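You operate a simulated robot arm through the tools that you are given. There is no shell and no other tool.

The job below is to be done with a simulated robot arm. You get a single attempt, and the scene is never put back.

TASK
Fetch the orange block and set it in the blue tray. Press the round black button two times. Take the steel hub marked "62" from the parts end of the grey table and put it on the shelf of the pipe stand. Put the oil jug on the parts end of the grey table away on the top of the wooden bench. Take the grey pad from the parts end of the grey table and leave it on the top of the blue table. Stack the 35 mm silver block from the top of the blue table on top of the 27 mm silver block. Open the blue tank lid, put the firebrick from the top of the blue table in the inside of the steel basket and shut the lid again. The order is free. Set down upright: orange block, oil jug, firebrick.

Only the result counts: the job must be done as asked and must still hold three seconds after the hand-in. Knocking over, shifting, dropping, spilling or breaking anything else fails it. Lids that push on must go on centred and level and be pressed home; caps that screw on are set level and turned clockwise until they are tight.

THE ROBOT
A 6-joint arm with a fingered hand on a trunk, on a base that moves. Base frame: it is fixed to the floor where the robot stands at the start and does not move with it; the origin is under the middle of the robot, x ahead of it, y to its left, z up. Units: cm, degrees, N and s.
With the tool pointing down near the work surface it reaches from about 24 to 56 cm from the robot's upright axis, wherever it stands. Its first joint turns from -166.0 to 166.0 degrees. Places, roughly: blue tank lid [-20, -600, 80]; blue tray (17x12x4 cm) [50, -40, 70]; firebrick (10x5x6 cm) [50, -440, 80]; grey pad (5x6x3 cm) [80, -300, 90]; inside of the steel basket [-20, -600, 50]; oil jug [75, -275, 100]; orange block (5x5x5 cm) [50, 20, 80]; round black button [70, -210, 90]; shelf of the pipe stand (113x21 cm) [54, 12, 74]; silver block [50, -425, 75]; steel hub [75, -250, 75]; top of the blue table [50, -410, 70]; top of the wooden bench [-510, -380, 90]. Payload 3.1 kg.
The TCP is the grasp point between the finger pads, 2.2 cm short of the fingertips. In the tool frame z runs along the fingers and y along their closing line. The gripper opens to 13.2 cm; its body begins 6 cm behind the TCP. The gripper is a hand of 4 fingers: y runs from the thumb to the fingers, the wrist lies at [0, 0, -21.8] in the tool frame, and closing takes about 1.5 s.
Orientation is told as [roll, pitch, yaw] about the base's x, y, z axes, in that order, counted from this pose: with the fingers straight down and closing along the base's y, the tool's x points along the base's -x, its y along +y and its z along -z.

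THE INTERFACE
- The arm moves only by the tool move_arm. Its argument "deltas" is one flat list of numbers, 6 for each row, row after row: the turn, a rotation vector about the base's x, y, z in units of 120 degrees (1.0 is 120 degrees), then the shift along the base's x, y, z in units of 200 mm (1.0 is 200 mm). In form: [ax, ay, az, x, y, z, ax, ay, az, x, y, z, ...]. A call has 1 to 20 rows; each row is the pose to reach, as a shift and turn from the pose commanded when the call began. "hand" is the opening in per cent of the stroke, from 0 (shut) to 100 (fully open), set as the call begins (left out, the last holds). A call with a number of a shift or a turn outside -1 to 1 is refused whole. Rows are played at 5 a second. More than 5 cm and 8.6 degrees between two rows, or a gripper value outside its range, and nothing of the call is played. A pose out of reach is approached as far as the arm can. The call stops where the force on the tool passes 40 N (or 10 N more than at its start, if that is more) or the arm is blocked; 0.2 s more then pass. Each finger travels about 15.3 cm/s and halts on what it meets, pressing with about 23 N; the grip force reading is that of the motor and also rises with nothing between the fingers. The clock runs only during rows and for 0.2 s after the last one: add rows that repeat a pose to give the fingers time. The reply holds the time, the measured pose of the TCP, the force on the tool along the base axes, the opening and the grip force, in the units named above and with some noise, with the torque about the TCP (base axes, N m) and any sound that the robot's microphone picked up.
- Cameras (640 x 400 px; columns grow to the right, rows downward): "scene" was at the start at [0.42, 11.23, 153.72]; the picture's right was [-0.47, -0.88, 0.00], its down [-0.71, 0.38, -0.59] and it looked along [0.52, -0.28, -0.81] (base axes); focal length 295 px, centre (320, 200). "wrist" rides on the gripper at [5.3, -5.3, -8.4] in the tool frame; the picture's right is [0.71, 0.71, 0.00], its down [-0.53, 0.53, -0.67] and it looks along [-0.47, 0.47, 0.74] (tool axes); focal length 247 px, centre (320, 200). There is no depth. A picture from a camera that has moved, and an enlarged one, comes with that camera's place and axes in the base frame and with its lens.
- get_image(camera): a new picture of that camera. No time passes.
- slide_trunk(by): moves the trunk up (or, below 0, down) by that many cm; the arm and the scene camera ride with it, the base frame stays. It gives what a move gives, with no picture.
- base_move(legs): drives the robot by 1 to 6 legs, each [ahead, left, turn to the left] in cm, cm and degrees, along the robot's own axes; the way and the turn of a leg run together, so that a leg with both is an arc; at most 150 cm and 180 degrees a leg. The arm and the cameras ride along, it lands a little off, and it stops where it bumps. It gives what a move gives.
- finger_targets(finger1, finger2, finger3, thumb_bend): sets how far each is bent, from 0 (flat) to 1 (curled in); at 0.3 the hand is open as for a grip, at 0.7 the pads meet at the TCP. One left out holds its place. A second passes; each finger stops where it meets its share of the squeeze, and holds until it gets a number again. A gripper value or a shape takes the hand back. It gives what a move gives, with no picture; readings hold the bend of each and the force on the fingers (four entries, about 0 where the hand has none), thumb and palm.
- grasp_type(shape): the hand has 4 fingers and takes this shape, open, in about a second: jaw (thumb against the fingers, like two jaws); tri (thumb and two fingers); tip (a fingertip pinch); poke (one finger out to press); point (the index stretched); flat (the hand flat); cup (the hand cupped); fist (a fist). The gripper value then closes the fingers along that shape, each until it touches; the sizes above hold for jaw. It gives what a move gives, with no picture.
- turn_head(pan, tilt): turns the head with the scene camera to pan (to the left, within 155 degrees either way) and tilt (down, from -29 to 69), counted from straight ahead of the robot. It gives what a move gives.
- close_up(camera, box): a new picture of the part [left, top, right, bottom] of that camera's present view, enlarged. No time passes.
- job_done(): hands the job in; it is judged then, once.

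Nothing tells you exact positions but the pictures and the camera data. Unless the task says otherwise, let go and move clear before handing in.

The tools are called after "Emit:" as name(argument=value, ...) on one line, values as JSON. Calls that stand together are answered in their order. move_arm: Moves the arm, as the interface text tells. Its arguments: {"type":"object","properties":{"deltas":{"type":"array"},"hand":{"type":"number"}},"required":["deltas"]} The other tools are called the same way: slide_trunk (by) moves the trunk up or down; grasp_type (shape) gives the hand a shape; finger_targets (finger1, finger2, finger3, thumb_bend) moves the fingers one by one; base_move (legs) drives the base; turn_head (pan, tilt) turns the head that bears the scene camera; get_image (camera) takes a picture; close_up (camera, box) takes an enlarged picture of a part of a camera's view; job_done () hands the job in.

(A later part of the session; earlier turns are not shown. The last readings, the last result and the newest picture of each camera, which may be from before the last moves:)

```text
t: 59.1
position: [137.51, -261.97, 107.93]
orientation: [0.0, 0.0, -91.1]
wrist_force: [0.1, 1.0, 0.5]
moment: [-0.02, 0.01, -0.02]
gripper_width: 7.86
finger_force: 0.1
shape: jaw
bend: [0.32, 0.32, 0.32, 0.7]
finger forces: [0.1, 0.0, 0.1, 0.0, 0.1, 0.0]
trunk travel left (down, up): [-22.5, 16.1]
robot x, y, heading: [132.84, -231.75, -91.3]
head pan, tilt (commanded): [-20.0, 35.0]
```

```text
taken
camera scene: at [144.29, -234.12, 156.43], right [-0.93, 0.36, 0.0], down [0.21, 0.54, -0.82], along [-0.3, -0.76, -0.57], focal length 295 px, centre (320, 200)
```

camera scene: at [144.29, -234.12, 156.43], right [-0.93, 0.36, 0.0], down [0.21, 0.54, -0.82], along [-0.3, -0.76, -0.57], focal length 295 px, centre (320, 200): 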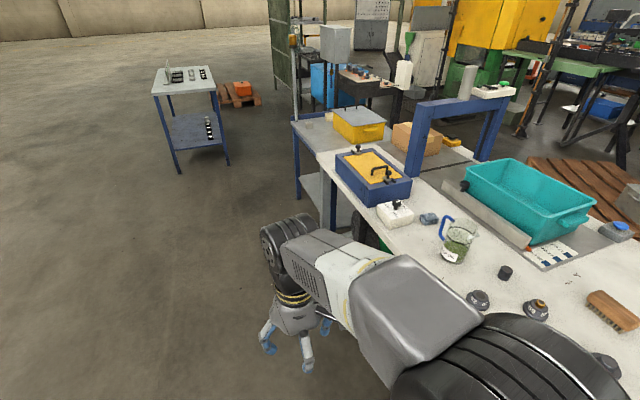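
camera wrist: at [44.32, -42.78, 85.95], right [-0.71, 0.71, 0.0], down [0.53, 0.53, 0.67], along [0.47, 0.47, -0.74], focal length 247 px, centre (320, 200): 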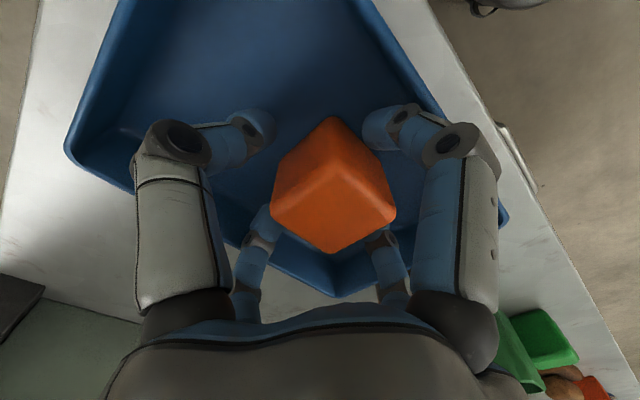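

The parts end (white top) holds the three hubs, the oil jug with a blue handle and green content, and the grey pad behind it. I'll zoom in to identify the hub "62", the pad and the button.

Emit:
turn_head(pan=-60, tilt=45)

Emit:
close_up(camera="scene", box=[320, 150, 440, 260])

Emit:
close_up(camera="scene", box=[440, 130, 640, 320])

Emit:
close_up(camera="scene", box=[160, 100, 340, 210])

```text
t: 60.2
position: [137.49, -261.87, 107.93]
orientation: [0.0, -0.1, -91.2]
wrist_force: [-0.6, 1.2, 0.9]
moment: [0.02, 0.01, -0.01]
gripper_width: 7.84
finger_force: 0.2
shape: jaw
bend: [0.32, 0.32, 0.32, 0.7]
finger forces: [0.0, 0.1, 0.0, 0.0, 0.0, 0.0]
trunk travel left (down, up): [-22.5, 16.1]
robot x, y, heading: [133.03, -231.44, -91.0]
head pan, tilt (commanded): [-60.0, 45.0]
```

```text
3.64 times, centred on (380, 205) of scene
camera zoom: at [140.36, -229.85, 154.95], right [-0.48, 0.88, 0.0], down [0.62, 0.34, -0.71], along [-0.62, -0.34, -0.71], focal length 1072 px, centre (102, 182)
```

zoom: 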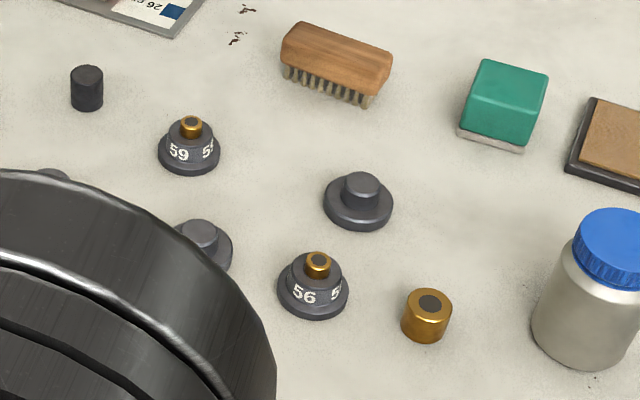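

```text
2.11 times, centred on (540, 225) of scene
camera zoom: at [140.36, -229.85, 154.95], right [-0.48, 0.88, 0.0], down [0.62, 0.34, -0.71], along [-0.62, -0.34, -0.71], focal length 621 px, centre (-143, 147)
```

zoom: 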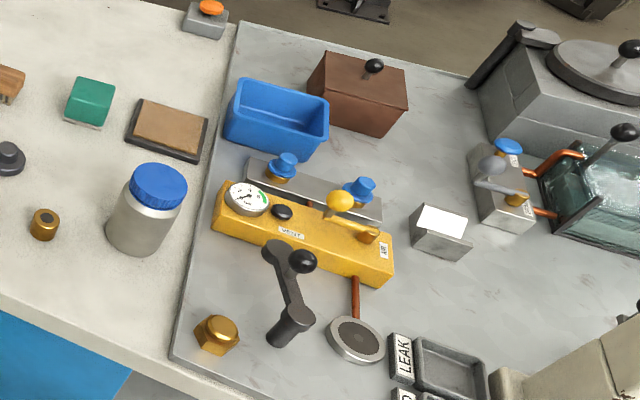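

```text
3.56 times, centred on (250, 155) of scene
camera zoom: at [140.36, -229.85, 154.95], right [-0.48, 0.88, 0.0], down [0.62, 0.34, -0.71], along [-0.62, -0.34, -0.71], focal length 1048 px, centre (569, 360)
```

zoom: 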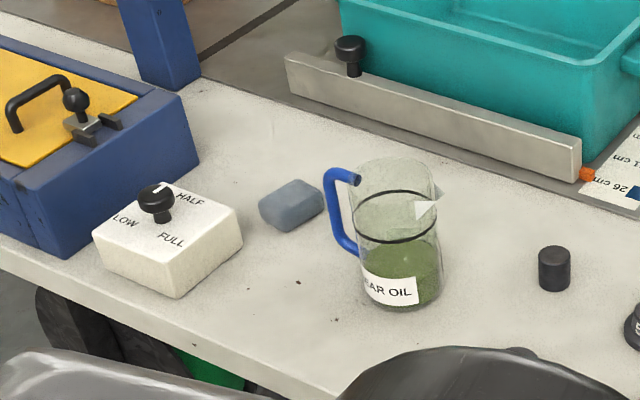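

The round black button is the "VENT" button on the yellow box, near (68, -205). I'll step away from the table, turn to face it and get a better view of the hubs.

Emit:
base_move(legs=[[0, 12, 0], [0, 0, -89]])

Emit:
turn_head(pan=0, tilt=45)

Emit:
get_image(camera="scene")

Emit:
get_image(camera="wrist")

```text
t: 65.2
position: [114.85, -237.63, 107.96]
orientation: [0.0, 0.0, -179.3]
wrist_force: [-0.1, 0.4, -0.8]
moment: [0.02, 0.0, 0.0]
gripper_width: 7.87
finger_force: 0.1
shape: jaw
bend: [0.32, 0.32, 0.32, 0.7]
finger forces: [0.0, 0.1, 0.1, 0.0, 0.0, 0.0]
trunk travel left (down, up): [-22.5, 16.1]
robot x, y, heading: [145.21, -231.59, -179.1]
head pan, tilt (commanded): [-60.0, 45.0]
```

```text
t: 66.5
position: [114.84, -237.58, 107.99]
orientation: [-0.1, 0.0, -179.3]
wrist_force: [-0.2, -0.1, 0.0]
moment: [-0.02, 0.01, 0.01]
gripper_width: 7.87
finger_force: 0.0
shape: jaw
bend: [0.32, 0.32, 0.32, 0.7]
finger forces: [0.1, 0.0, 0.0, 0.0, 0.0, 0.0]
trunk travel left (down, up): [-22.5, 16.1]
robot x, y, heading: [145.13, -231.77, -179.2]
head pan, tilt (commanded): [0.0, 45.0]
```

```text
taken
camera scene: at [143.03, -246.63, 154.95], right [-0.01, 1.0, 0.0], down [0.71, 0.01, -0.71], along [-0.71, -0.01, -0.71], focal length 295 px, centre (320, 200)
```

scene: 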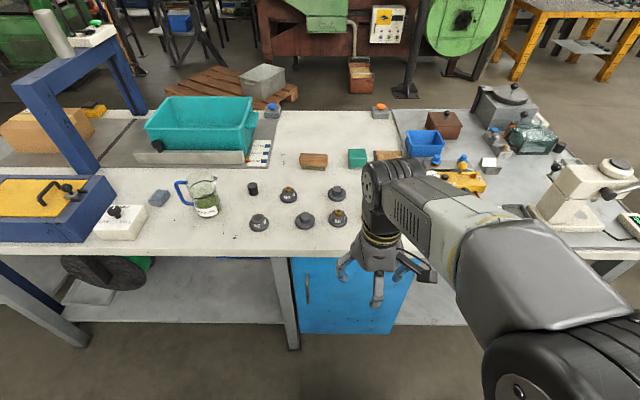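

```text
taken
camera wrist: at [120.21, -232.27, 116.29], right [0.72, -0.7, 0.0], down [-0.52, -0.53, 0.67], along [-0.47, -0.48, -0.74], focal length 247 px, centre (320, 200)
```

wrist: 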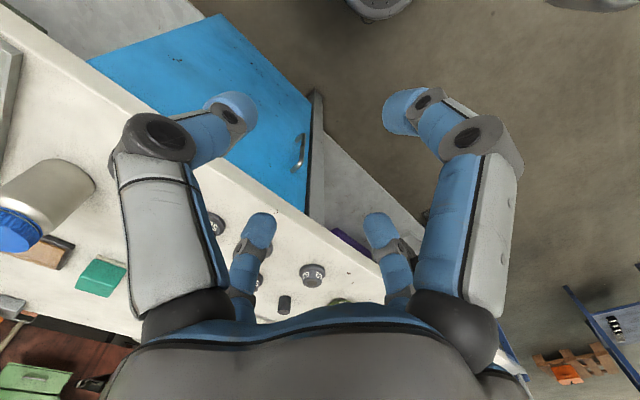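

Emit:
close_up(camera="scene", box=[230, 170, 360, 240])

Emit:
close_up(camera="wrist", box=[200, 200, 390, 320])

Emit:
close_up(camera="scene", box=[70, 150, 240, 250])

```text
4.92 times, centred on (295, 205) of scene
camera zoom: at [143.03, -246.63, 154.95], right [-0.01, 1.0, 0.0], down [0.71, 0.01, -0.71], along [-0.71, -0.01, -0.71], focal length 1451 px, centre (443, 175)
```

zoom: 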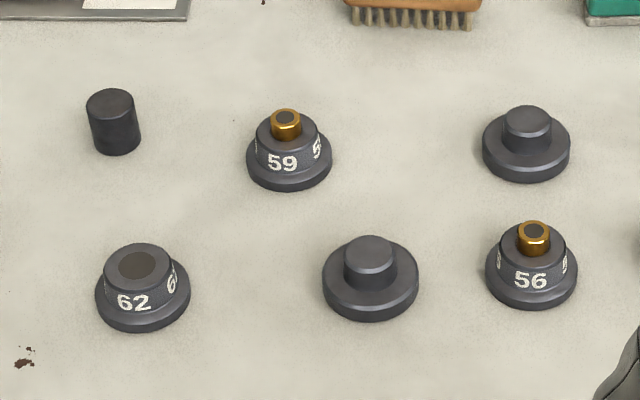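

```text
3.33 times, centred on (295, 260) of wrist
camera zoom: at [120.21, -232.27, 116.29], right [0.72, -0.7, 0.0], down [-0.52, -0.53, 0.67], along [-0.47, -0.48, -0.74], focal length 823 px, centre (403, 0)
```

zoom: 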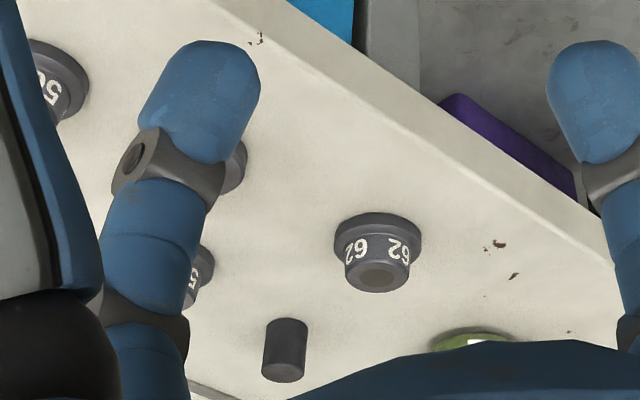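

```text
3.76 times, centred on (155, 200) of scene
camera zoom: at [143.03, -246.63, 154.95], right [-0.01, 1.0, 0.0], down [0.71, 0.01, -0.71], along [-0.71, -0.01, -0.71], focal length 1110 px, centre (941, 200)
```

zoom: 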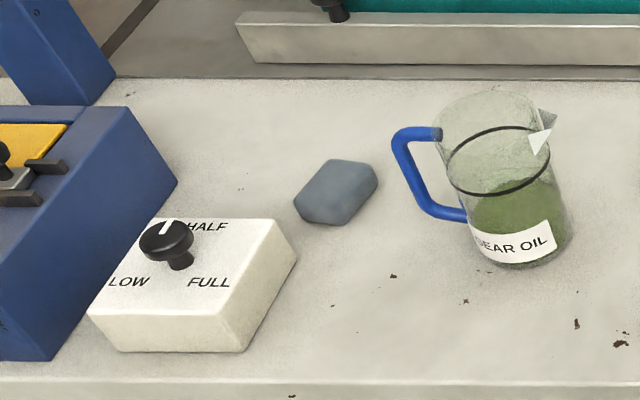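

Hub "62" is found at about (85, -266), with its top at about z = 89 and the table at about 85. Next I'll look at the poke and point hand shapes to pick one for pressing the button.

Emit:
grasp_type(shape="poke")

Emit:
close_up(camera="scene", box=[310, 200, 470, 310])

Emit:
get_image(camera="wrist")

Emit:
grasp_type(shape="point")

Emit:
close_up(camera="scene", box=[310, 200, 470, 310])

Emit:
get_image(camera="wrist")

```text
t: 67.4
position: [114.85, -237.51, 107.84]
orientation: [-0.1, 0.0, -179.3]
wrist_force: [-0.3, 0.5, 0.6]
moment: [0.01, -0.01, -0.02]
gripper_width: 0.01
finger_force: 0.1
shape: poke
bend: [1.0, 1.0, 1.0, 0.91]
finger forces: [0.1, 0.0, 0.0, 0.0, 0.0, 0.0]
trunk travel left (down, up): [-22.5, 16.1]
robot x, y, heading: [144.93, -231.85, -179.4]
head pan, tilt (commanded): [0.0, 45.0]
```

```text
3.64 times, centred on (390, 255) of scene
camera zoom: at [143.03, -246.63, 154.95], right [-0.01, 1.0, 0.0], down [0.71, 0.01, -0.71], along [-0.71, -0.01, -0.71], focal length 1072 px, centre (66, 0)
```

zoom: 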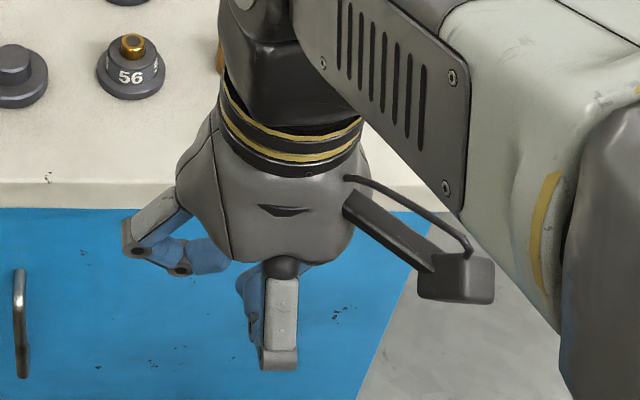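

```text
taken
camera wrist: at [120.21, -232.28, 116.29], right [0.72, -0.7, 0.0], down [-0.52, -0.53, 0.67], along [-0.47, -0.48, -0.74], focal length 247 px, centre (320, 200)
```

wrist: 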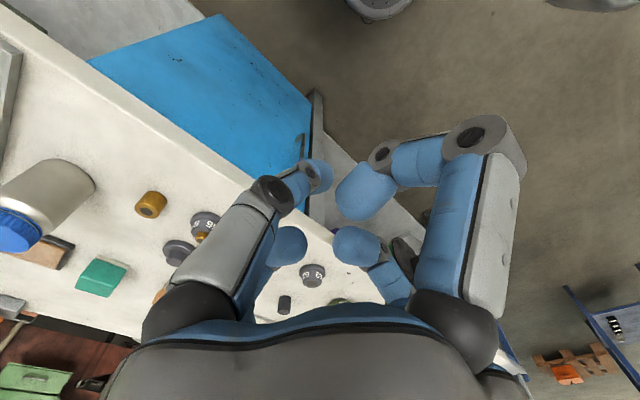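

```text
t: 68.3
position: [114.87, -237.66, 107.9]
orientation: [-0.1, 0.0, -179.4]
wrist_force: [0.3, 0.5, 0.1]
moment: [-0.02, 0.0, 0.01]
gripper_width: 12.6
finger_force: 0.0
shape: point
bend: [0.7, 1.0, 1.0, 0.81]
finger forces: [0.0, 0.0, 0.0, 0.1, 0.1, 0.1]
trunk travel left (down, up): [-22.5, 16.1]
robot x, y, heading: [144.94, -231.6, -179.3]
head pan, tilt (commanded): [0.0, 45.0]
```

```text
3.64 times, centred on (390, 255) of scene
camera zoom: at [143.03, -246.63, 154.95], right [-0.01, 1.0, 0.0], down [0.71, 0.01, -0.71], along [-0.71, -0.01, -0.71], focal length 1072 px, centre (66, 0)
```

zoom: 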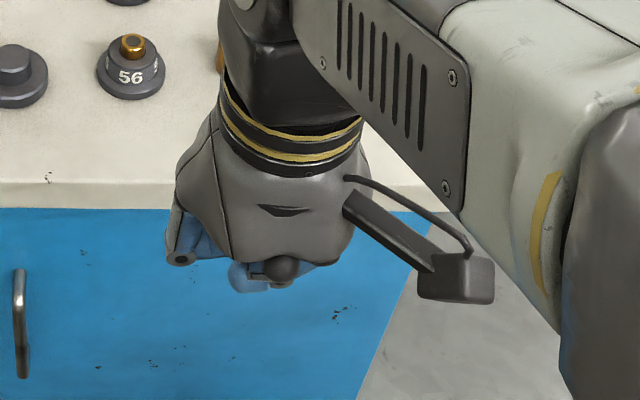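

```text
taken
camera wrist: at [120.21, -232.28, 116.29], right [0.72, -0.7, 0.0], down [-0.52, -0.53, 0.67], along [-0.47, -0.48, -0.74], focal length 247 px, centre (320, 200)
```

wrist: 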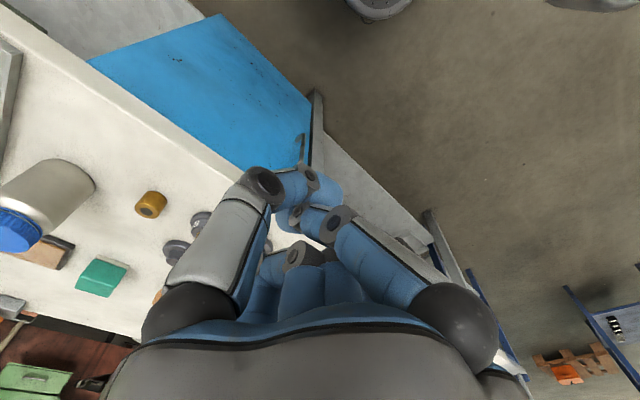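

The pictures may have been taken mid-motion. I'll let some time pass and look again at each shape.

Emit:
move_arm(deltas=[0, 0, 0, 0, 0, 0, 0, 0, 0, 0, 0, 0, 0, 0, 0, 0, 0, 0, 0, 0, 0, 0, 0, 0, 0, 0, 0, 0, 0, 0])

Emit:
get_image(camera="wrist")

Emit:
close_up(camera="scene", box=[310, 200, 470, 310])

Emit:
grasp_type(shape="poke")

Emit:
move_arm(deltas=[0, 0, 0, 0, 0, 0, 0, 0, 0, 0, 0, 0, 0, 0, 0, 0, 0, 0, 0, 0, 0, 0, 0, 0, 0, 0, 0, 0, 0, 0])

Emit:
get_image(camera="wrist")

Emit:
close_up(camera="scene", box=[310, 200, 470, 310])

```text
t: 69.5
position: [114.88, -237.52, 107.92]
orientation: [0.0, 0.0, -179.3]
wrist_force: [0.8, -0.6, 0.4]
moment: [0.01, 0.02, 0.02]
gripper_width: 12.65
finger_force: 0.0
shape: point
bend: [0.7, 1.0, 1.0, 0.81]
finger forces: [0.1, 0.1, 0.0, 0.0, 0.0, 0.0]
trunk travel left (down, up): [-22.5, 16.1]
robot x, y, heading: [145.26, -231.87, -179.1]
head pan, tilt (commanded): [0.0, 45.0]
```

```text
taken
camera wrist: at [120.21, -232.28, 116.29], right [0.72, -0.7, 0.0], down [-0.52, -0.53, 0.67], along [-0.47, -0.48, -0.74], focal length 247 px, centre (320, 200)
```

wrist: 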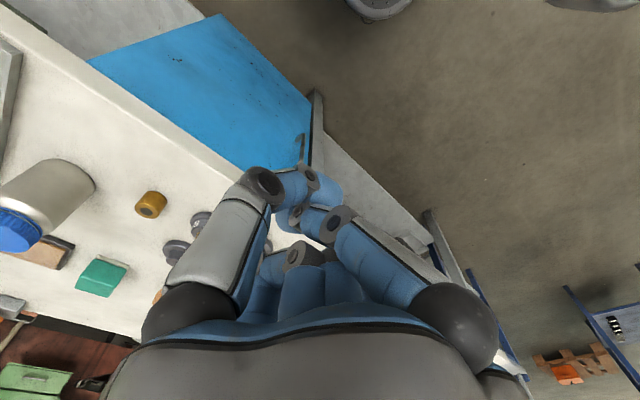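

```text
3.64 times, centred on (390, 255) of scene
camera zoom: at [143.03, -246.63, 154.95], right [-0.01, 1.0, 0.0], down [0.71, 0.01, -0.71], along [-0.71, -0.01, -0.71], focal length 1072 px, centre (66, 0)
```

zoom: 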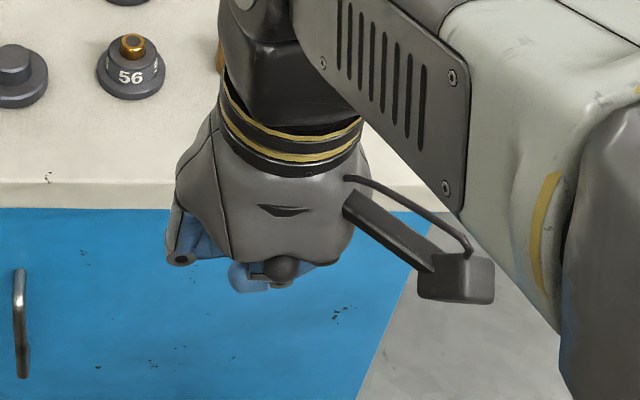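

```text
t: 70.4
position: [114.65, -237.71, 107.9]
orientation: [0.0, 0.0, -179.4]
wrist_force: [0.7, -1.4, 0.1]
moment: [-0.03, 0.0, 0.0]
gripper_width: 0.0
finger_force: 0.0
shape: poke
bend: [1.0, 1.0, 1.0, 0.91]
finger forces: [0.1, 0.1, 0.1, 0.0, 0.0, 0.0]
trunk travel left (down, up): [-22.5, 16.1]
robot x, y, heading: [145.2, -232.14, -179.2]
head pan, tilt (commanded): [0.0, 45.0]
```

```text
t: 71.6
position: [114.9, -237.71, 107.81]
orientation: [-0.1, 0.0, -179.3]
wrist_force: [-0.5, -0.4, -0.1]
moment: [0.03, -0.01, 0.01]
gripper_width: 0.01
finger_force: 0.0
shape: poke
bend: [1.0, 1.0, 1.0, 0.91]
finger forces: [0.1, 0.0, 0.0, 0.0, 0.0, 0.0]
trunk travel left (down, up): [-22.5, 16.1]
robot x, y, heading: [145.24, -231.79, -179.5]
head pan, tilt (commanded): [0.0, 45.0]
```

```text
taken
camera wrist: at [120.21, -232.28, 116.29], right [0.72, -0.7, 0.0], down [-0.52, -0.53, 0.67], along [-0.47, -0.48, -0.74], focal length 247 px, centre (320, 200)
```

wrist: 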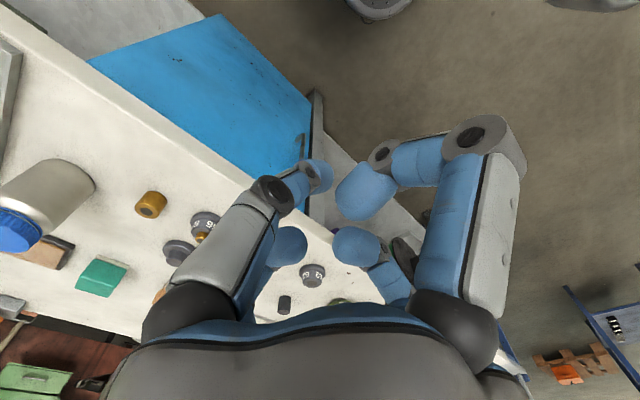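

```text
3.64 times, centred on (390, 255) of scene
camera zoom: at [143.03, -246.63, 154.95], right [-0.01, 1.0, 0.0], down [0.71, 0.01, -0.71], along [-0.71, -0.01, -0.71], focal length 1072 px, centre (66, 0)
```

zoom: 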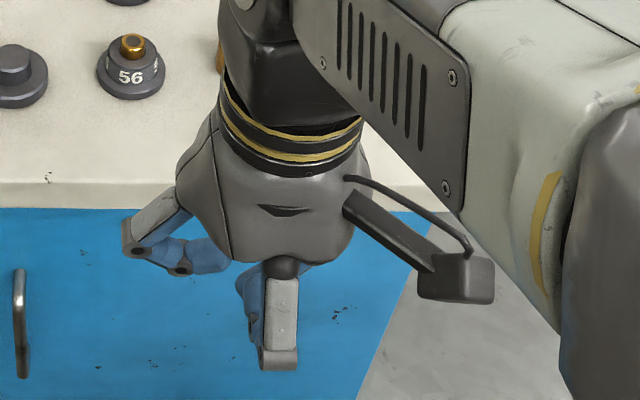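

None of the preset shapes gives a clear single poker, so I'll curl three fingers and leave one extended with individual targets.

Emit:
finger_targets(finger1=1, finger2=0.4, finger3=1, thumb_bend=1)

Emit:
get_image(camera="wrist")

Emit:
close_up(camera="scene", box=[310, 200, 470, 310])

```text
t: 72.6
position: [114.83, -237.61, 107.89]
orientation: [0.1, 0.0, -179.3]
wrist_force: [0.1, -0.4, 0.3]
moment: [-0.01, -0.04, -0.01]
gripper_width: 0.33
finger_force: 0.1
shape: fingers
bend: [1.0, 1.0, 1.0, 0.84]
finger forces: [0.0, 0.0, 0.0, 0.1, 0.1, 0.0]
trunk travel left (down, up): [-22.5, 16.1]
robot x, y, heading: [145.26, -232.13, -179.5]
head pan, tilt (commanded): [0.0, 45.0]
```

```text
taken
camera wrist: at [120.21, -232.28, 116.29], right [0.72, -0.7, 0.0], down [-0.52, -0.53, 0.67], along [-0.47, -0.48, -0.74], focal length 247 px, centre (320, 200)
```

wrist: 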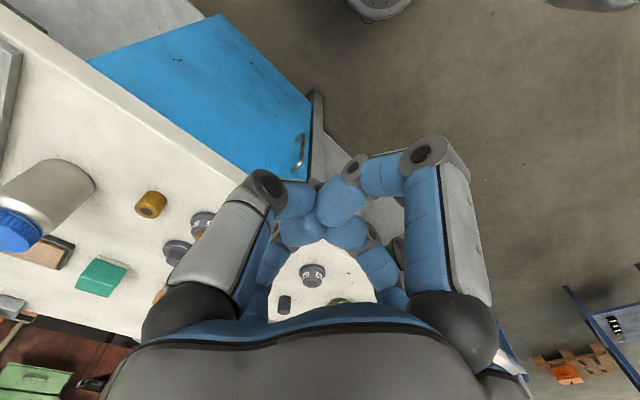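

```text
3.64 times, centred on (390, 255) of scene
camera zoom: at [143.03, -246.63, 154.95], right [-0.01, 1.0, 0.0], down [0.71, 0.01, -0.71], along [-0.71, -0.01, -0.71], focal length 1072 px, centre (66, 0)
```

zoom: 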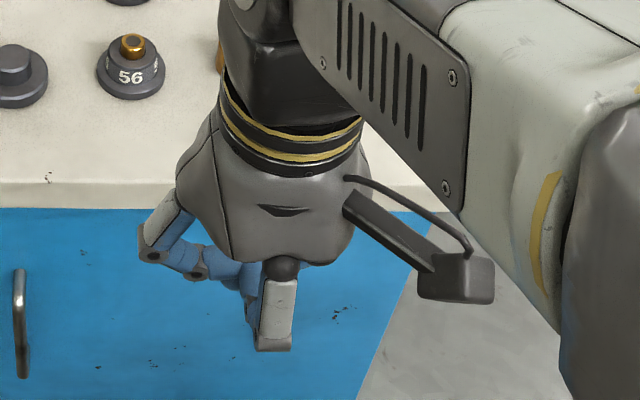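

Emit:
grasp_type(shape="jaw")

Emit:
finger_targets(finger1=0.3, finger2=0.7, finger3=0.3, thumb_bend=0.3)

Emit:
get_image(camera="wrist")

Emit:
finger_targets(finger1=0, finger2=0.6, finger3=0, thumb_bend=0)

Emit:
get_image(camera="wrist")

Emit:
close_up(camera="scene", box=[310, 200, 470, 310])

```text
t: 73.5
position: [114.74, -237.59, 107.97]
orientation: [0.0, -0.1, -179.3]
wrist_force: [-0.2, 0.2, -0.2]
moment: [0.0, -0.03, 0.0]
gripper_width: 13.18
finger_force: 0.0
shape: jaw
bend: [0.3, 0.3, 0.3, 0.3]
finger forces: [0.0, 0.0, 0.0, 0.0, 0.1, 0.0]
trunk travel left (down, up): [-22.5, 16.1]
robot x, y, heading: [145.27, -231.72, -179.5]
head pan, tilt (commanded): [0.0, 45.0]
```

```text
t: 74.5
position: [114.88, -237.56, 107.87]
orientation: [0.0, 0.0, -179.3]
wrist_force: [0.3, -0.5, 0.1]
moment: [0.0, -0.02, -0.02]
gripper_width: 8.75
finger_force: 0.1
shape: fingers
bend: [0.3, 0.7, 0.3, 0.3]
finger forces: [0.1, 0.0, 0.0, 0.0, 0.0, 0.0]
trunk travel left (down, up): [-22.5, 16.1]
robot x, y, heading: [145.56, -231.9, -179.5]
head pan, tilt (commanded): [0.0, 45.0]
```

```text
taken
camera wrist: at [120.21, -232.28, 116.29], right [0.72, -0.7, 0.0], down [-0.52, -0.53, 0.67], along [-0.47, -0.48, -0.74], focal length 247 px, centre (320, 200)
```

wrist: 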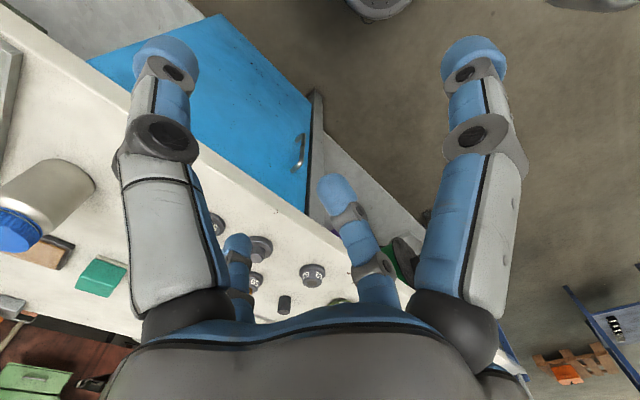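

```text
t: 75.5
position: [114.89, -237.62, 107.98]
orientation: [0.0, -0.1, -179.2]
wrist_force: [0.3, -0.5, 0.4]
moment: [0.03, 0.03, 0.02]
gripper_width: 12.35
finger_force: 0.0
shape: fingers
bend: [0.01, 0.6, 0.01, 0.0]
finger forces: [0.0, 0.0, 0.0, 0.0, 0.1, 0.0]
trunk travel left (down, up): [-22.5, 16.1]
robot x, y, heading: [144.84, -231.66, -179.3]
head pan, tilt (commanded): [0.0, 45.0]
```

```text
taken
camera wrist: at [120.21, -232.28, 116.29], right [0.72, -0.7, 0.0], down [-0.52, -0.53, 0.67], along [-0.47, -0.48, -0.74], focal length 247 px, centre (320, 200)
```

wrist: 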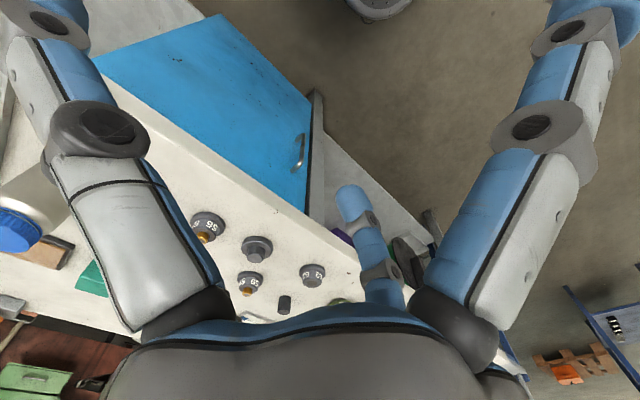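

```text
3.64 times, centred on (390, 255) of scene
camera zoom: at [143.03, -246.63, 154.95], right [-0.01, 1.0, 0.0], down [0.71, 0.01, -0.71], along [-0.71, -0.01, -0.71], focal length 1072 px, centre (66, 0)
```

zoom: 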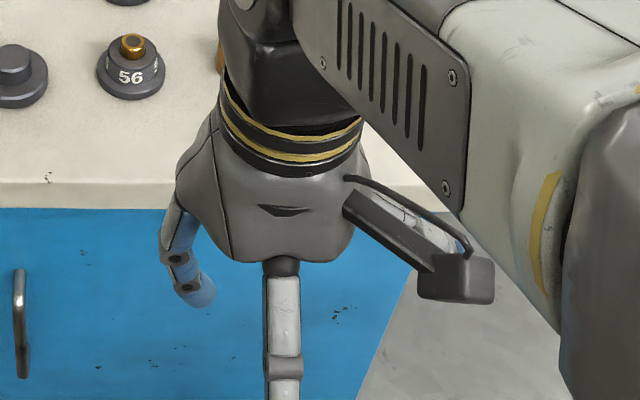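

Individual bends work from the open jaw. I'll curl the other three while finger 2 stays down, and look at the result.

Emit:
finger_targets(finger1=1, finger2=0.3, finger3=1, thumb_bend=1)

Emit:
get_image(camera="wrist")

Emit:
close_up(camera="scene", box=[310, 200, 470, 310])

Emit:
finger_targets(finger2=0.5)

Emit:
get_image(camera="wrist")

Emit:
close_up(camera="scene", box=[310, 200, 470, 310])

```text
t: 76.5
position: [114.83, -237.67, 107.92]
orientation: [-0.1, -0.1, -179.3]
wrist_force: [0.0, -0.6, -0.2]
moment: [0.0, -0.02, -0.01]
gripper_width: 0.02
finger_force: 0.0
shape: fingers
bend: [0.81, 0.3, 0.81, 0.79]
finger forces: [0.1, 0.0, 0.0, 0.0, 0.1, 0.1]
trunk travel left (down, up): [-22.5, 16.1]
robot x, y, heading: [145.05, -231.73, -179.2]
head pan, tilt (commanded): [0.0, 45.0]
```

```text
taken
camera wrist: at [120.21, -232.28, 116.29], right [0.72, -0.7, 0.0], down [-0.52, -0.53, 0.67], along [-0.47, -0.48, -0.74], focal length 247 px, centre (320, 200)
```

wrist: 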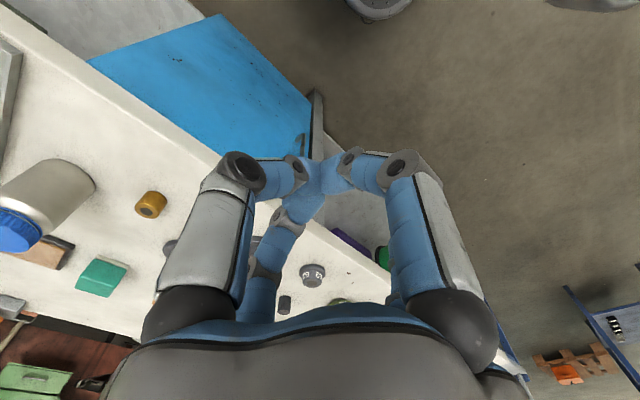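

```text
3.64 times, centred on (390, 255) of scene
camera zoom: at [143.03, -246.63, 154.95], right [-0.01, 1.0, 0.0], down [0.71, 0.01, -0.71], along [-0.71, -0.01, -0.71], focal length 1072 px, centre (66, 0)
```

zoom: 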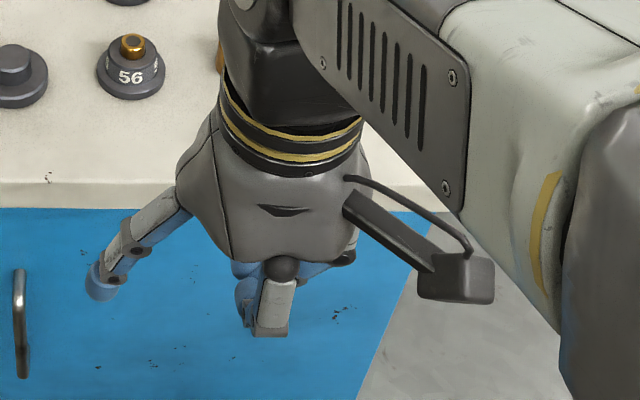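

```text
t: 77.5
position: [114.89, -237.72, 108.01]
orientation: [0.1, 0.0, -179.3]
wrist_force: [0.7, 0.9, -0.2]
moment: [0.0, 0.02, 0.0]
gripper_width: 0.0
finger_force: 0.0
shape: fingers
bend: [0.89, 0.5, 0.89, 0.9]
finger forces: [0.1, 0.1, 0.0, 0.0, 0.0, 0.1]
trunk travel left (down, up): [-22.5, 16.1]
robot x, y, heading: [145.13, -231.97, -179.4]
head pan, tilt (commanded): [0.0, 45.0]
```

```text
taken
camera wrist: at [120.21, -232.28, 116.29], right [0.72, -0.7, 0.0], down [-0.52, -0.53, 0.67], along [-0.47, -0.48, -0.74], focal length 247 px, centre (320, 200)
```

wrist: 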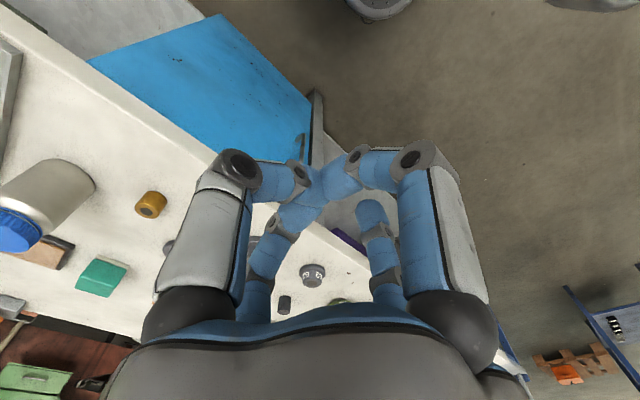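

```text
3.64 times, centred on (390, 255) of scene
camera zoom: at [143.03, -246.63, 154.95], right [-0.01, 1.0, 0.0], down [0.71, 0.01, -0.71], along [-0.71, -0.01, -0.71], focal length 1072 px, centre (66, 0)
```

zoom: 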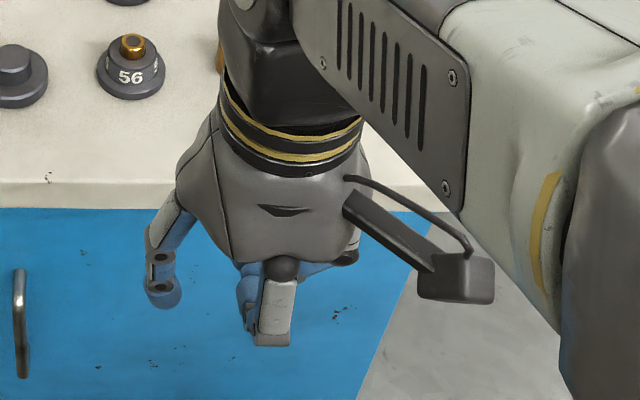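

Finger 2 alone now reaches down as a poker, about 3 cm below the rest. I'll check how close the base can get to the table, then drive in front of the button.

Emit:
turn_head(pan=20, tilt=69)

Emit:
get_image(camera="scene")

Emit:
turn_head(pan=-25, tilt=45)

Emit:
get_image(camera="scene")

```text
t: 78.4
position: [114.81, -237.57, 107.91]
orientation: [0.1, 0.1, -179.3]
wrist_force: [0.9, -0.9, -1.0]
moment: [0.0, 0.0, -0.02]
gripper_width: 1.4
finger_force: 0.1
shape: fingers
bend: [0.97, 0.5, 0.97, 1.0]
finger forces: [0.1, 0.0, 0.0, 0.0, 0.0, 0.0]
trunk travel left (down, up): [-22.5, 16.1]
robot x, y, heading: [145.44, -231.87, -179.1]
head pan, tilt (commanded): [20.0, 68.8]
```

```text
taken
camera scene: at [145.92, -248.51, 152.06], right [-0.35, 0.94, 0.0], down [0.87, 0.33, -0.36], along [-0.34, -0.13, -0.93], focal length 295 px, centre (320, 200)
```

scene: 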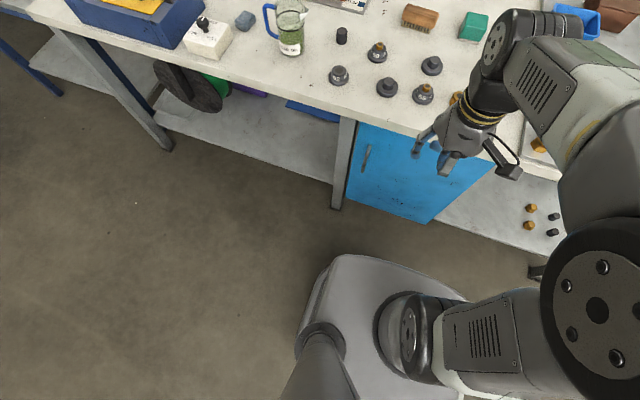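

```text
t: 79.5
position: [114.76, -237.57, 107.89]
orientation: [0.0, -0.1, -179.3]
wrist_force: [-0.4, 0.7, 0.5]
moment: [-0.02, 0.01, 0.01]
gripper_width: 1.41
finger_force: 0.2
shape: fingers
bend: [0.97, 0.5, 0.97, 1.0]
finger forces: [0.1, 0.1, 0.0, 0.0, 0.1, 0.1]
trunk travel left (down, up): [-22.5, 16.1]
robot x, y, heading: [145.06, -231.62, -179.5]
head pan, tilt (commanded): [-25.0, 45.0]
```

```text
taken
camera scene: at [143.75, -243.2, 154.94], right [0.41, 0.91, 0.0], down [0.64, -0.29, -0.71], along [-0.64, 0.29, -0.71], focal length 295 px, centre (320, 200)
```

scene: 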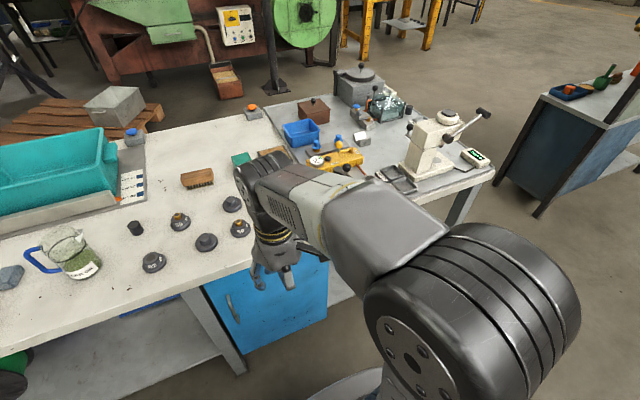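

Emit:
close_up(camera="scene", box=[220, 220, 320, 300])

Emit:
get_image(camera="wrist")

Emit:
close_up(camera="scene", box=[260, 90, 440, 200])

```text
5.00 times, centred on (270, 260) of scene
camera zoom: at [143.75, -243.2, 154.94], right [0.41, 0.91, 0.0], down [0.64, -0.29, -0.71], along [-0.64, 0.29, -0.71], focal length 1474 px, centre (570, -100)
```

zoom: 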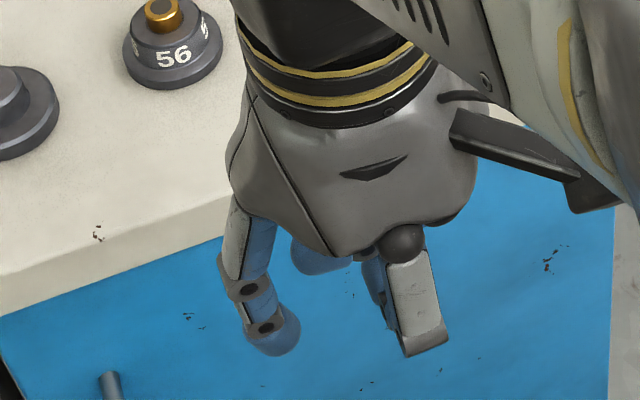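

```text
taken
camera wrist: at [120.21, -232.28, 116.29], right [0.72, -0.7, 0.0], down [-0.52, -0.53, 0.67], along [-0.47, -0.48, -0.74], focal length 247 px, centre (320, 200)
```

wrist: 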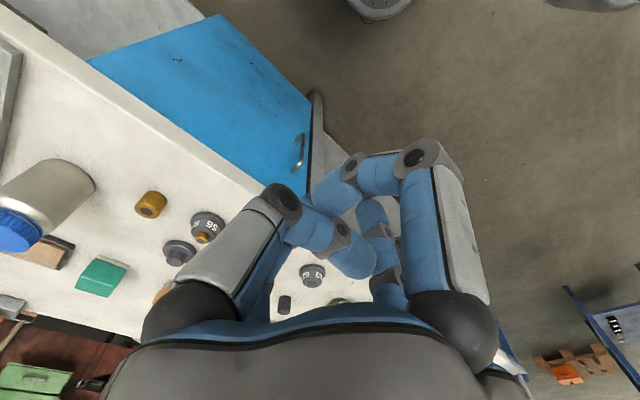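

```text
3.56 times, centred on (350, 145) of scene
camera zoom: at [143.75, -243.2, 154.94], right [0.41, 0.91, 0.0], down [0.64, -0.29, -0.71], along [-0.64, 0.29, -0.71], focal length 1048 px, centre (213, 396)
```

zoom: 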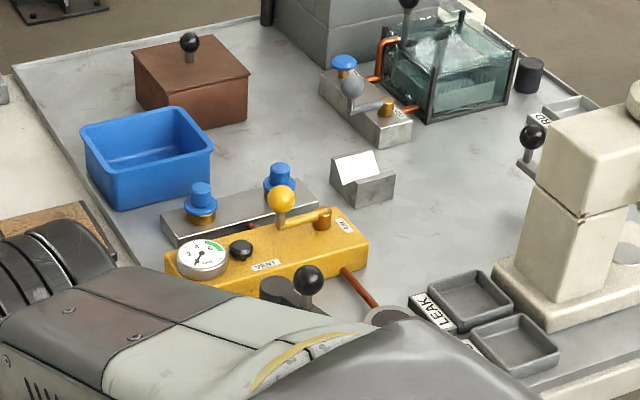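

Triangulating two views puts the button at about (65, -204.3, 88.2), the lever ball at (63.8, -199.3, 92) and the crank ball at (78, -204, 94). The hand body must stay on the -y side, so I'll use the thumb as the poker (it points +y here) and drive in front of the button.

Emit:
finger_targets(finger1=1, finger2=1, finger3=1, thumb_bend=0.5)

Emit:
base_move(legs=[[0, -20, 0], [25, 0, 0]])

Emit:
turn_head(pan=-10, tilt=50)

Emit:
get_image(camera="scene")

Emit:
get_image(camera="wrist")

```text
t: 80.5
position: [114.85, -237.66, 108.03]
orientation: [0.0, 0.0, -179.3]
wrist_force: [-0.5, 0.0, 0.1]
moment: [-0.03, -0.01, -0.01]
gripper_width: 0.19
finger_force: 0.1
shape: fingers
bend: [0.92, 0.75, 0.92, 0.86]
finger forces: [0.1, 0.0, 0.0, 0.0, 0.1, 0.0]
trunk travel left (down, up): [-22.5, 16.1]
robot x, y, heading: [144.82, -231.53, -179.4]
head pan, tilt (commanded): [-25.0, 45.0]
```

```text
t: 83.5
position: [89.53, -218.14, 107.81]
orientation: [-0.1, 0.1, -179.1]
wrist_force: [-0.1, -0.2, 0.0]
moment: [0.0, -0.02, -0.02]
gripper_width: 0.16
finger_force: 0.0
shape: fingers
bend: [0.92, 0.75, 0.92, 0.86]
finger forces: [0.0, 0.0, 0.0, 0.0, 0.1, 0.0]
trunk travel left (down, up): [-22.5, 16.1]
robot x, y, heading: [119.87, -212.36, -179.3]
head pan, tilt (commanded): [-25.0, 45.0]
```

```text
t: 84.3
position: [89.6, -218.1, 107.91]
orientation: [0.0, 0.0, -179.1]
wrist_force: [0.4, 0.2, 0.8]
moment: [0.01, 0.01, 0.01]
gripper_width: 0.19
finger_force: 0.1
shape: fingers
bend: [0.92, 0.75, 0.92, 0.86]
finger forces: [0.0, 0.0, 0.0, 0.1, 0.1, 0.1]
trunk travel left (down, up): [-22.5, 16.1]
robot x, y, heading: [119.77, -212.35, -179.3]
head pan, tilt (commanded): [-10.0, 50.0]
```

```text
taken
camera scene: at [118.35, -225.69, 154.26], right [0.16, 0.99, 0.0], down [0.76, -0.12, -0.64], along [-0.63, 0.1, -0.77], focal length 295 px, centre (320, 200)
```

scene: 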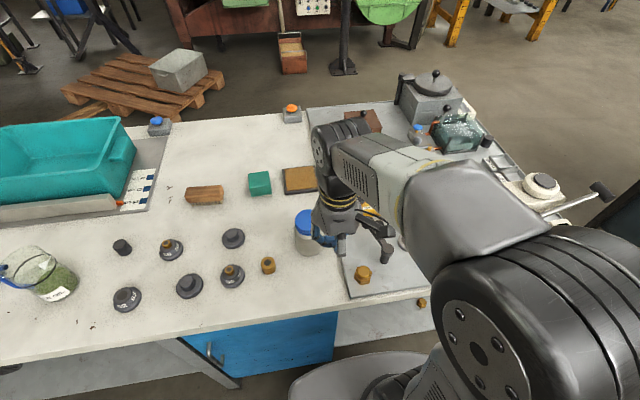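

```text
taken
camera wrist: at [94.97, -212.73, 116.28], right [0.72, -0.7, 0.0], down [-0.52, -0.53, 0.67], along [-0.47, -0.48, -0.74], focal length 247 px, centre (320, 200)
```

wrist: 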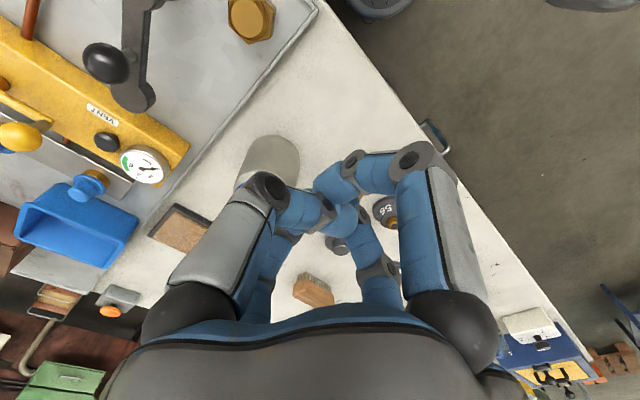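

The wrist view confirms the button at about (64.9, -204.7). The fingers hindered each other, so I'll reopen and fold them in sequence.

Emit:
grasp_type(shape="jaw")

Emit:
finger_targets(finger1=1, finger2=1, finger3=1, thumb_bend=0.3)

Emit:
finger_targets(thumb_bend=0.45)

Emit:
get_image(camera="wrist")

Emit:
close_up(camera="scene", box=[280, 160, 420, 260])

```text
t: 85.2
position: [89.55, -218.11, 107.92]
orientation: [0.0, 0.0, -179.2]
wrist_force: [-0.1, 0.2, 0.0]
moment: [0.02, -0.01, 0.0]
gripper_width: 13.18
finger_force: 0.1
shape: jaw
bend: [0.3, 0.3, 0.3, 0.3]
finger forces: [0.0, 0.0, 0.0, 0.0, 0.1, 0.0]
trunk travel left (down, up): [-22.5, 16.1]
robot x, y, heading: [119.85, -212.24, -179.3]
head pan, tilt (commanded): [-10.0, 50.0]
```

```text
t: 86.2
position: [89.72, -218.04, 107.93]
orientation: [0.0, 0.0, -179.2]
wrist_force: [-0.6, -0.2, -1.4]
moment: [0.0, 0.01, 0.0]
gripper_width: 5.8
finger_force: 0.0
shape: fingers
bend: [0.74, 0.74, 0.74, 0.3]
finger forces: [0.1, 0.0, 0.0, 0.0, 0.1, 0.0]
trunk travel left (down, up): [-22.5, 16.1]
robot x, y, heading: [120.13, -212.48, -179.3]
head pan, tilt (commanded): [-10.0, 50.0]
```

```text
t: 87.2
position: [89.71, -218.07, 107.93]
orientation: [-0.1, -0.1, -179.1]
wrist_force: [0.3, 0.7, 0.7]
moment: [-0.02, -0.02, 0.01]
gripper_width: 3.46
finger_force: 0.1
shape: fingers
bend: [0.74, 0.74, 0.74, 0.45]
finger forces: [0.0, 0.1, 0.1, 0.1, 0.0, 0.0]
trunk travel left (down, up): [-22.5, 16.1]
robot x, y, heading: [119.64, -212.44, -179.4]
head pan, tilt (commanded): [-10.0, 50.0]
```

```text
taken
camera wrist: at [94.97, -212.73, 116.28], right [0.72, -0.7, 0.0], down [-0.52, -0.53, 0.67], along [-0.47, -0.48, -0.74], focal length 247 px, centre (320, 200)
```

wrist: 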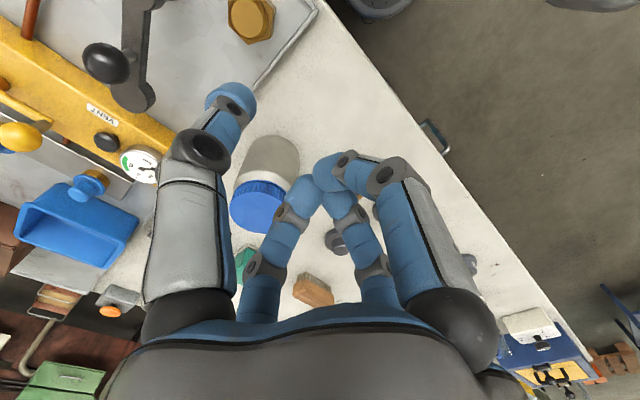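

```text
4.00 times, centred on (350, 210) of scene
camera zoom: at [118.35, -225.69, 154.25], right [0.16, 0.99, 0.0], down [0.76, -0.12, -0.64], along [-0.63, 0.1, -0.77], focal length 1179 px, centre (200, 160)
```

zoom: 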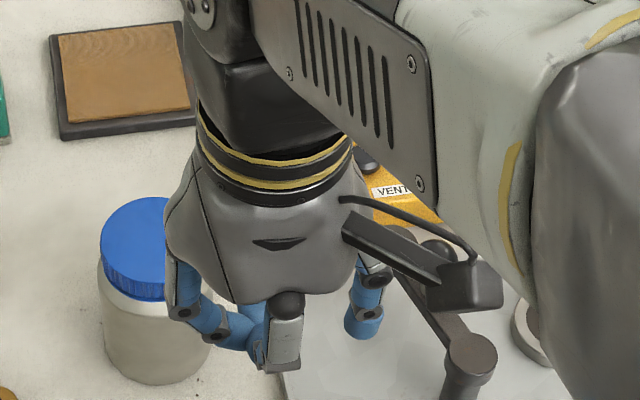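

The three fingers jam at 0.74. I'll fold fingers 1 and 3 first, then finger 2.

Emit:
finger_targets(finger1=1, finger2=0.3, finger3=0.3, thumb_bend=0.45)

Emit:
finger_targets(finger3=1)

Emit:
finger_targets(finger2=1)

Emit:
get_image(camera="wrist")

Emit:
close_up(camera="scene", box=[280, 160, 420, 260])

```text
t: 88.2
position: [89.61, -218.02, 107.89]
orientation: [0.0, 0.0, -179.2]
wrist_force: [0.1, -0.1, 1.0]
moment: [-0.01, 0.01, 0.01]
gripper_width: 5.69
finger_force: 0.0
shape: fingers
bend: [1.0, 0.3, 0.3, 0.45]
finger forces: [0.0, 0.1, 0.0, 0.1, 0.0, 0.1]
trunk travel left (down, up): [-22.5, 16.1]
robot x, y, heading: [119.86, -212.25, -179.1]
head pan, tilt (commanded): [-10.0, 50.0]
```

```text
t: 89.2
position: [89.57, -218.14, 107.97]
orientation: [0.0, 0.0, -179.2]
wrist_force: [0.4, -0.6, -0.5]
moment: [-0.04, -0.02, 0.0]
gripper_width: 5.85
finger_force: 0.0
shape: fingers
bend: [1.0, 0.3, 0.91, 0.45]
finger forces: [0.0, 0.0, 0.0, 0.1, 0.0, 0.0]
trunk travel left (down, up): [-22.5, 16.1]
robot x, y, heading: [119.93, -212.0, -179.1]
head pan, tilt (commanded): [-10.0, 50.0]
```

```text
t: 90.2
position: [89.64, -218.05, 107.82]
orientation: [0.0, 0.0, -179.3]
wrist_force: [0.8, -0.1, 0.6]
moment: [0.02, -0.01, 0.01]
gripper_width: 5.97
finger_force: 0.0
shape: fingers
bend: [1.0, 0.81, 0.93, 0.45]
finger forces: [0.0, 0.1, 0.0, 0.1, 0.1, 0.0]
trunk travel left (down, up): [-22.5, 16.1]
robot x, y, heading: [119.94, -212.0, -179.3]
head pan, tilt (commanded): [-10.0, 50.0]
```

```text
taken
camera wrist: at [94.97, -212.73, 116.29], right [0.72, -0.7, 0.0], down [-0.52, -0.53, 0.67], along [-0.47, -0.48, -0.74], focal length 247 px, centre (320, 200)
```

wrist: 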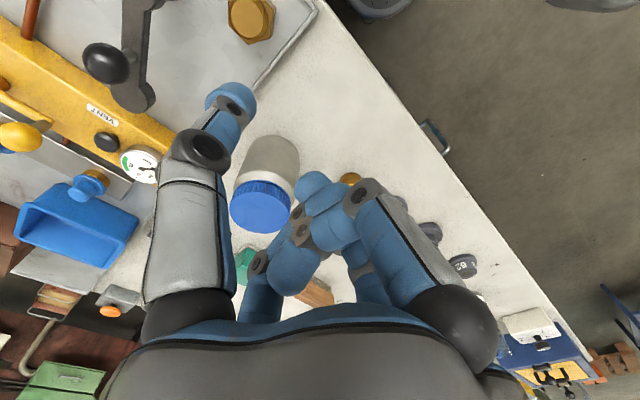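

```text
4.00 times, centred on (350, 210) of scene
camera zoom: at [118.36, -225.69, 154.25], right [0.16, 0.99, 0.0], down [0.76, -0.12, -0.64], along [-0.63, 0.1, -0.77], focal length 1179 px, centre (200, 160)
```

zoom: 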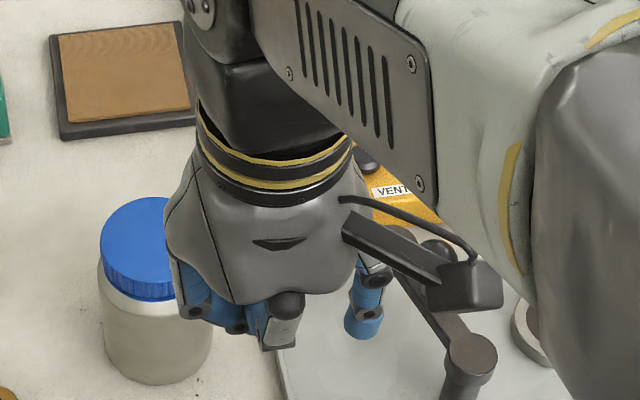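

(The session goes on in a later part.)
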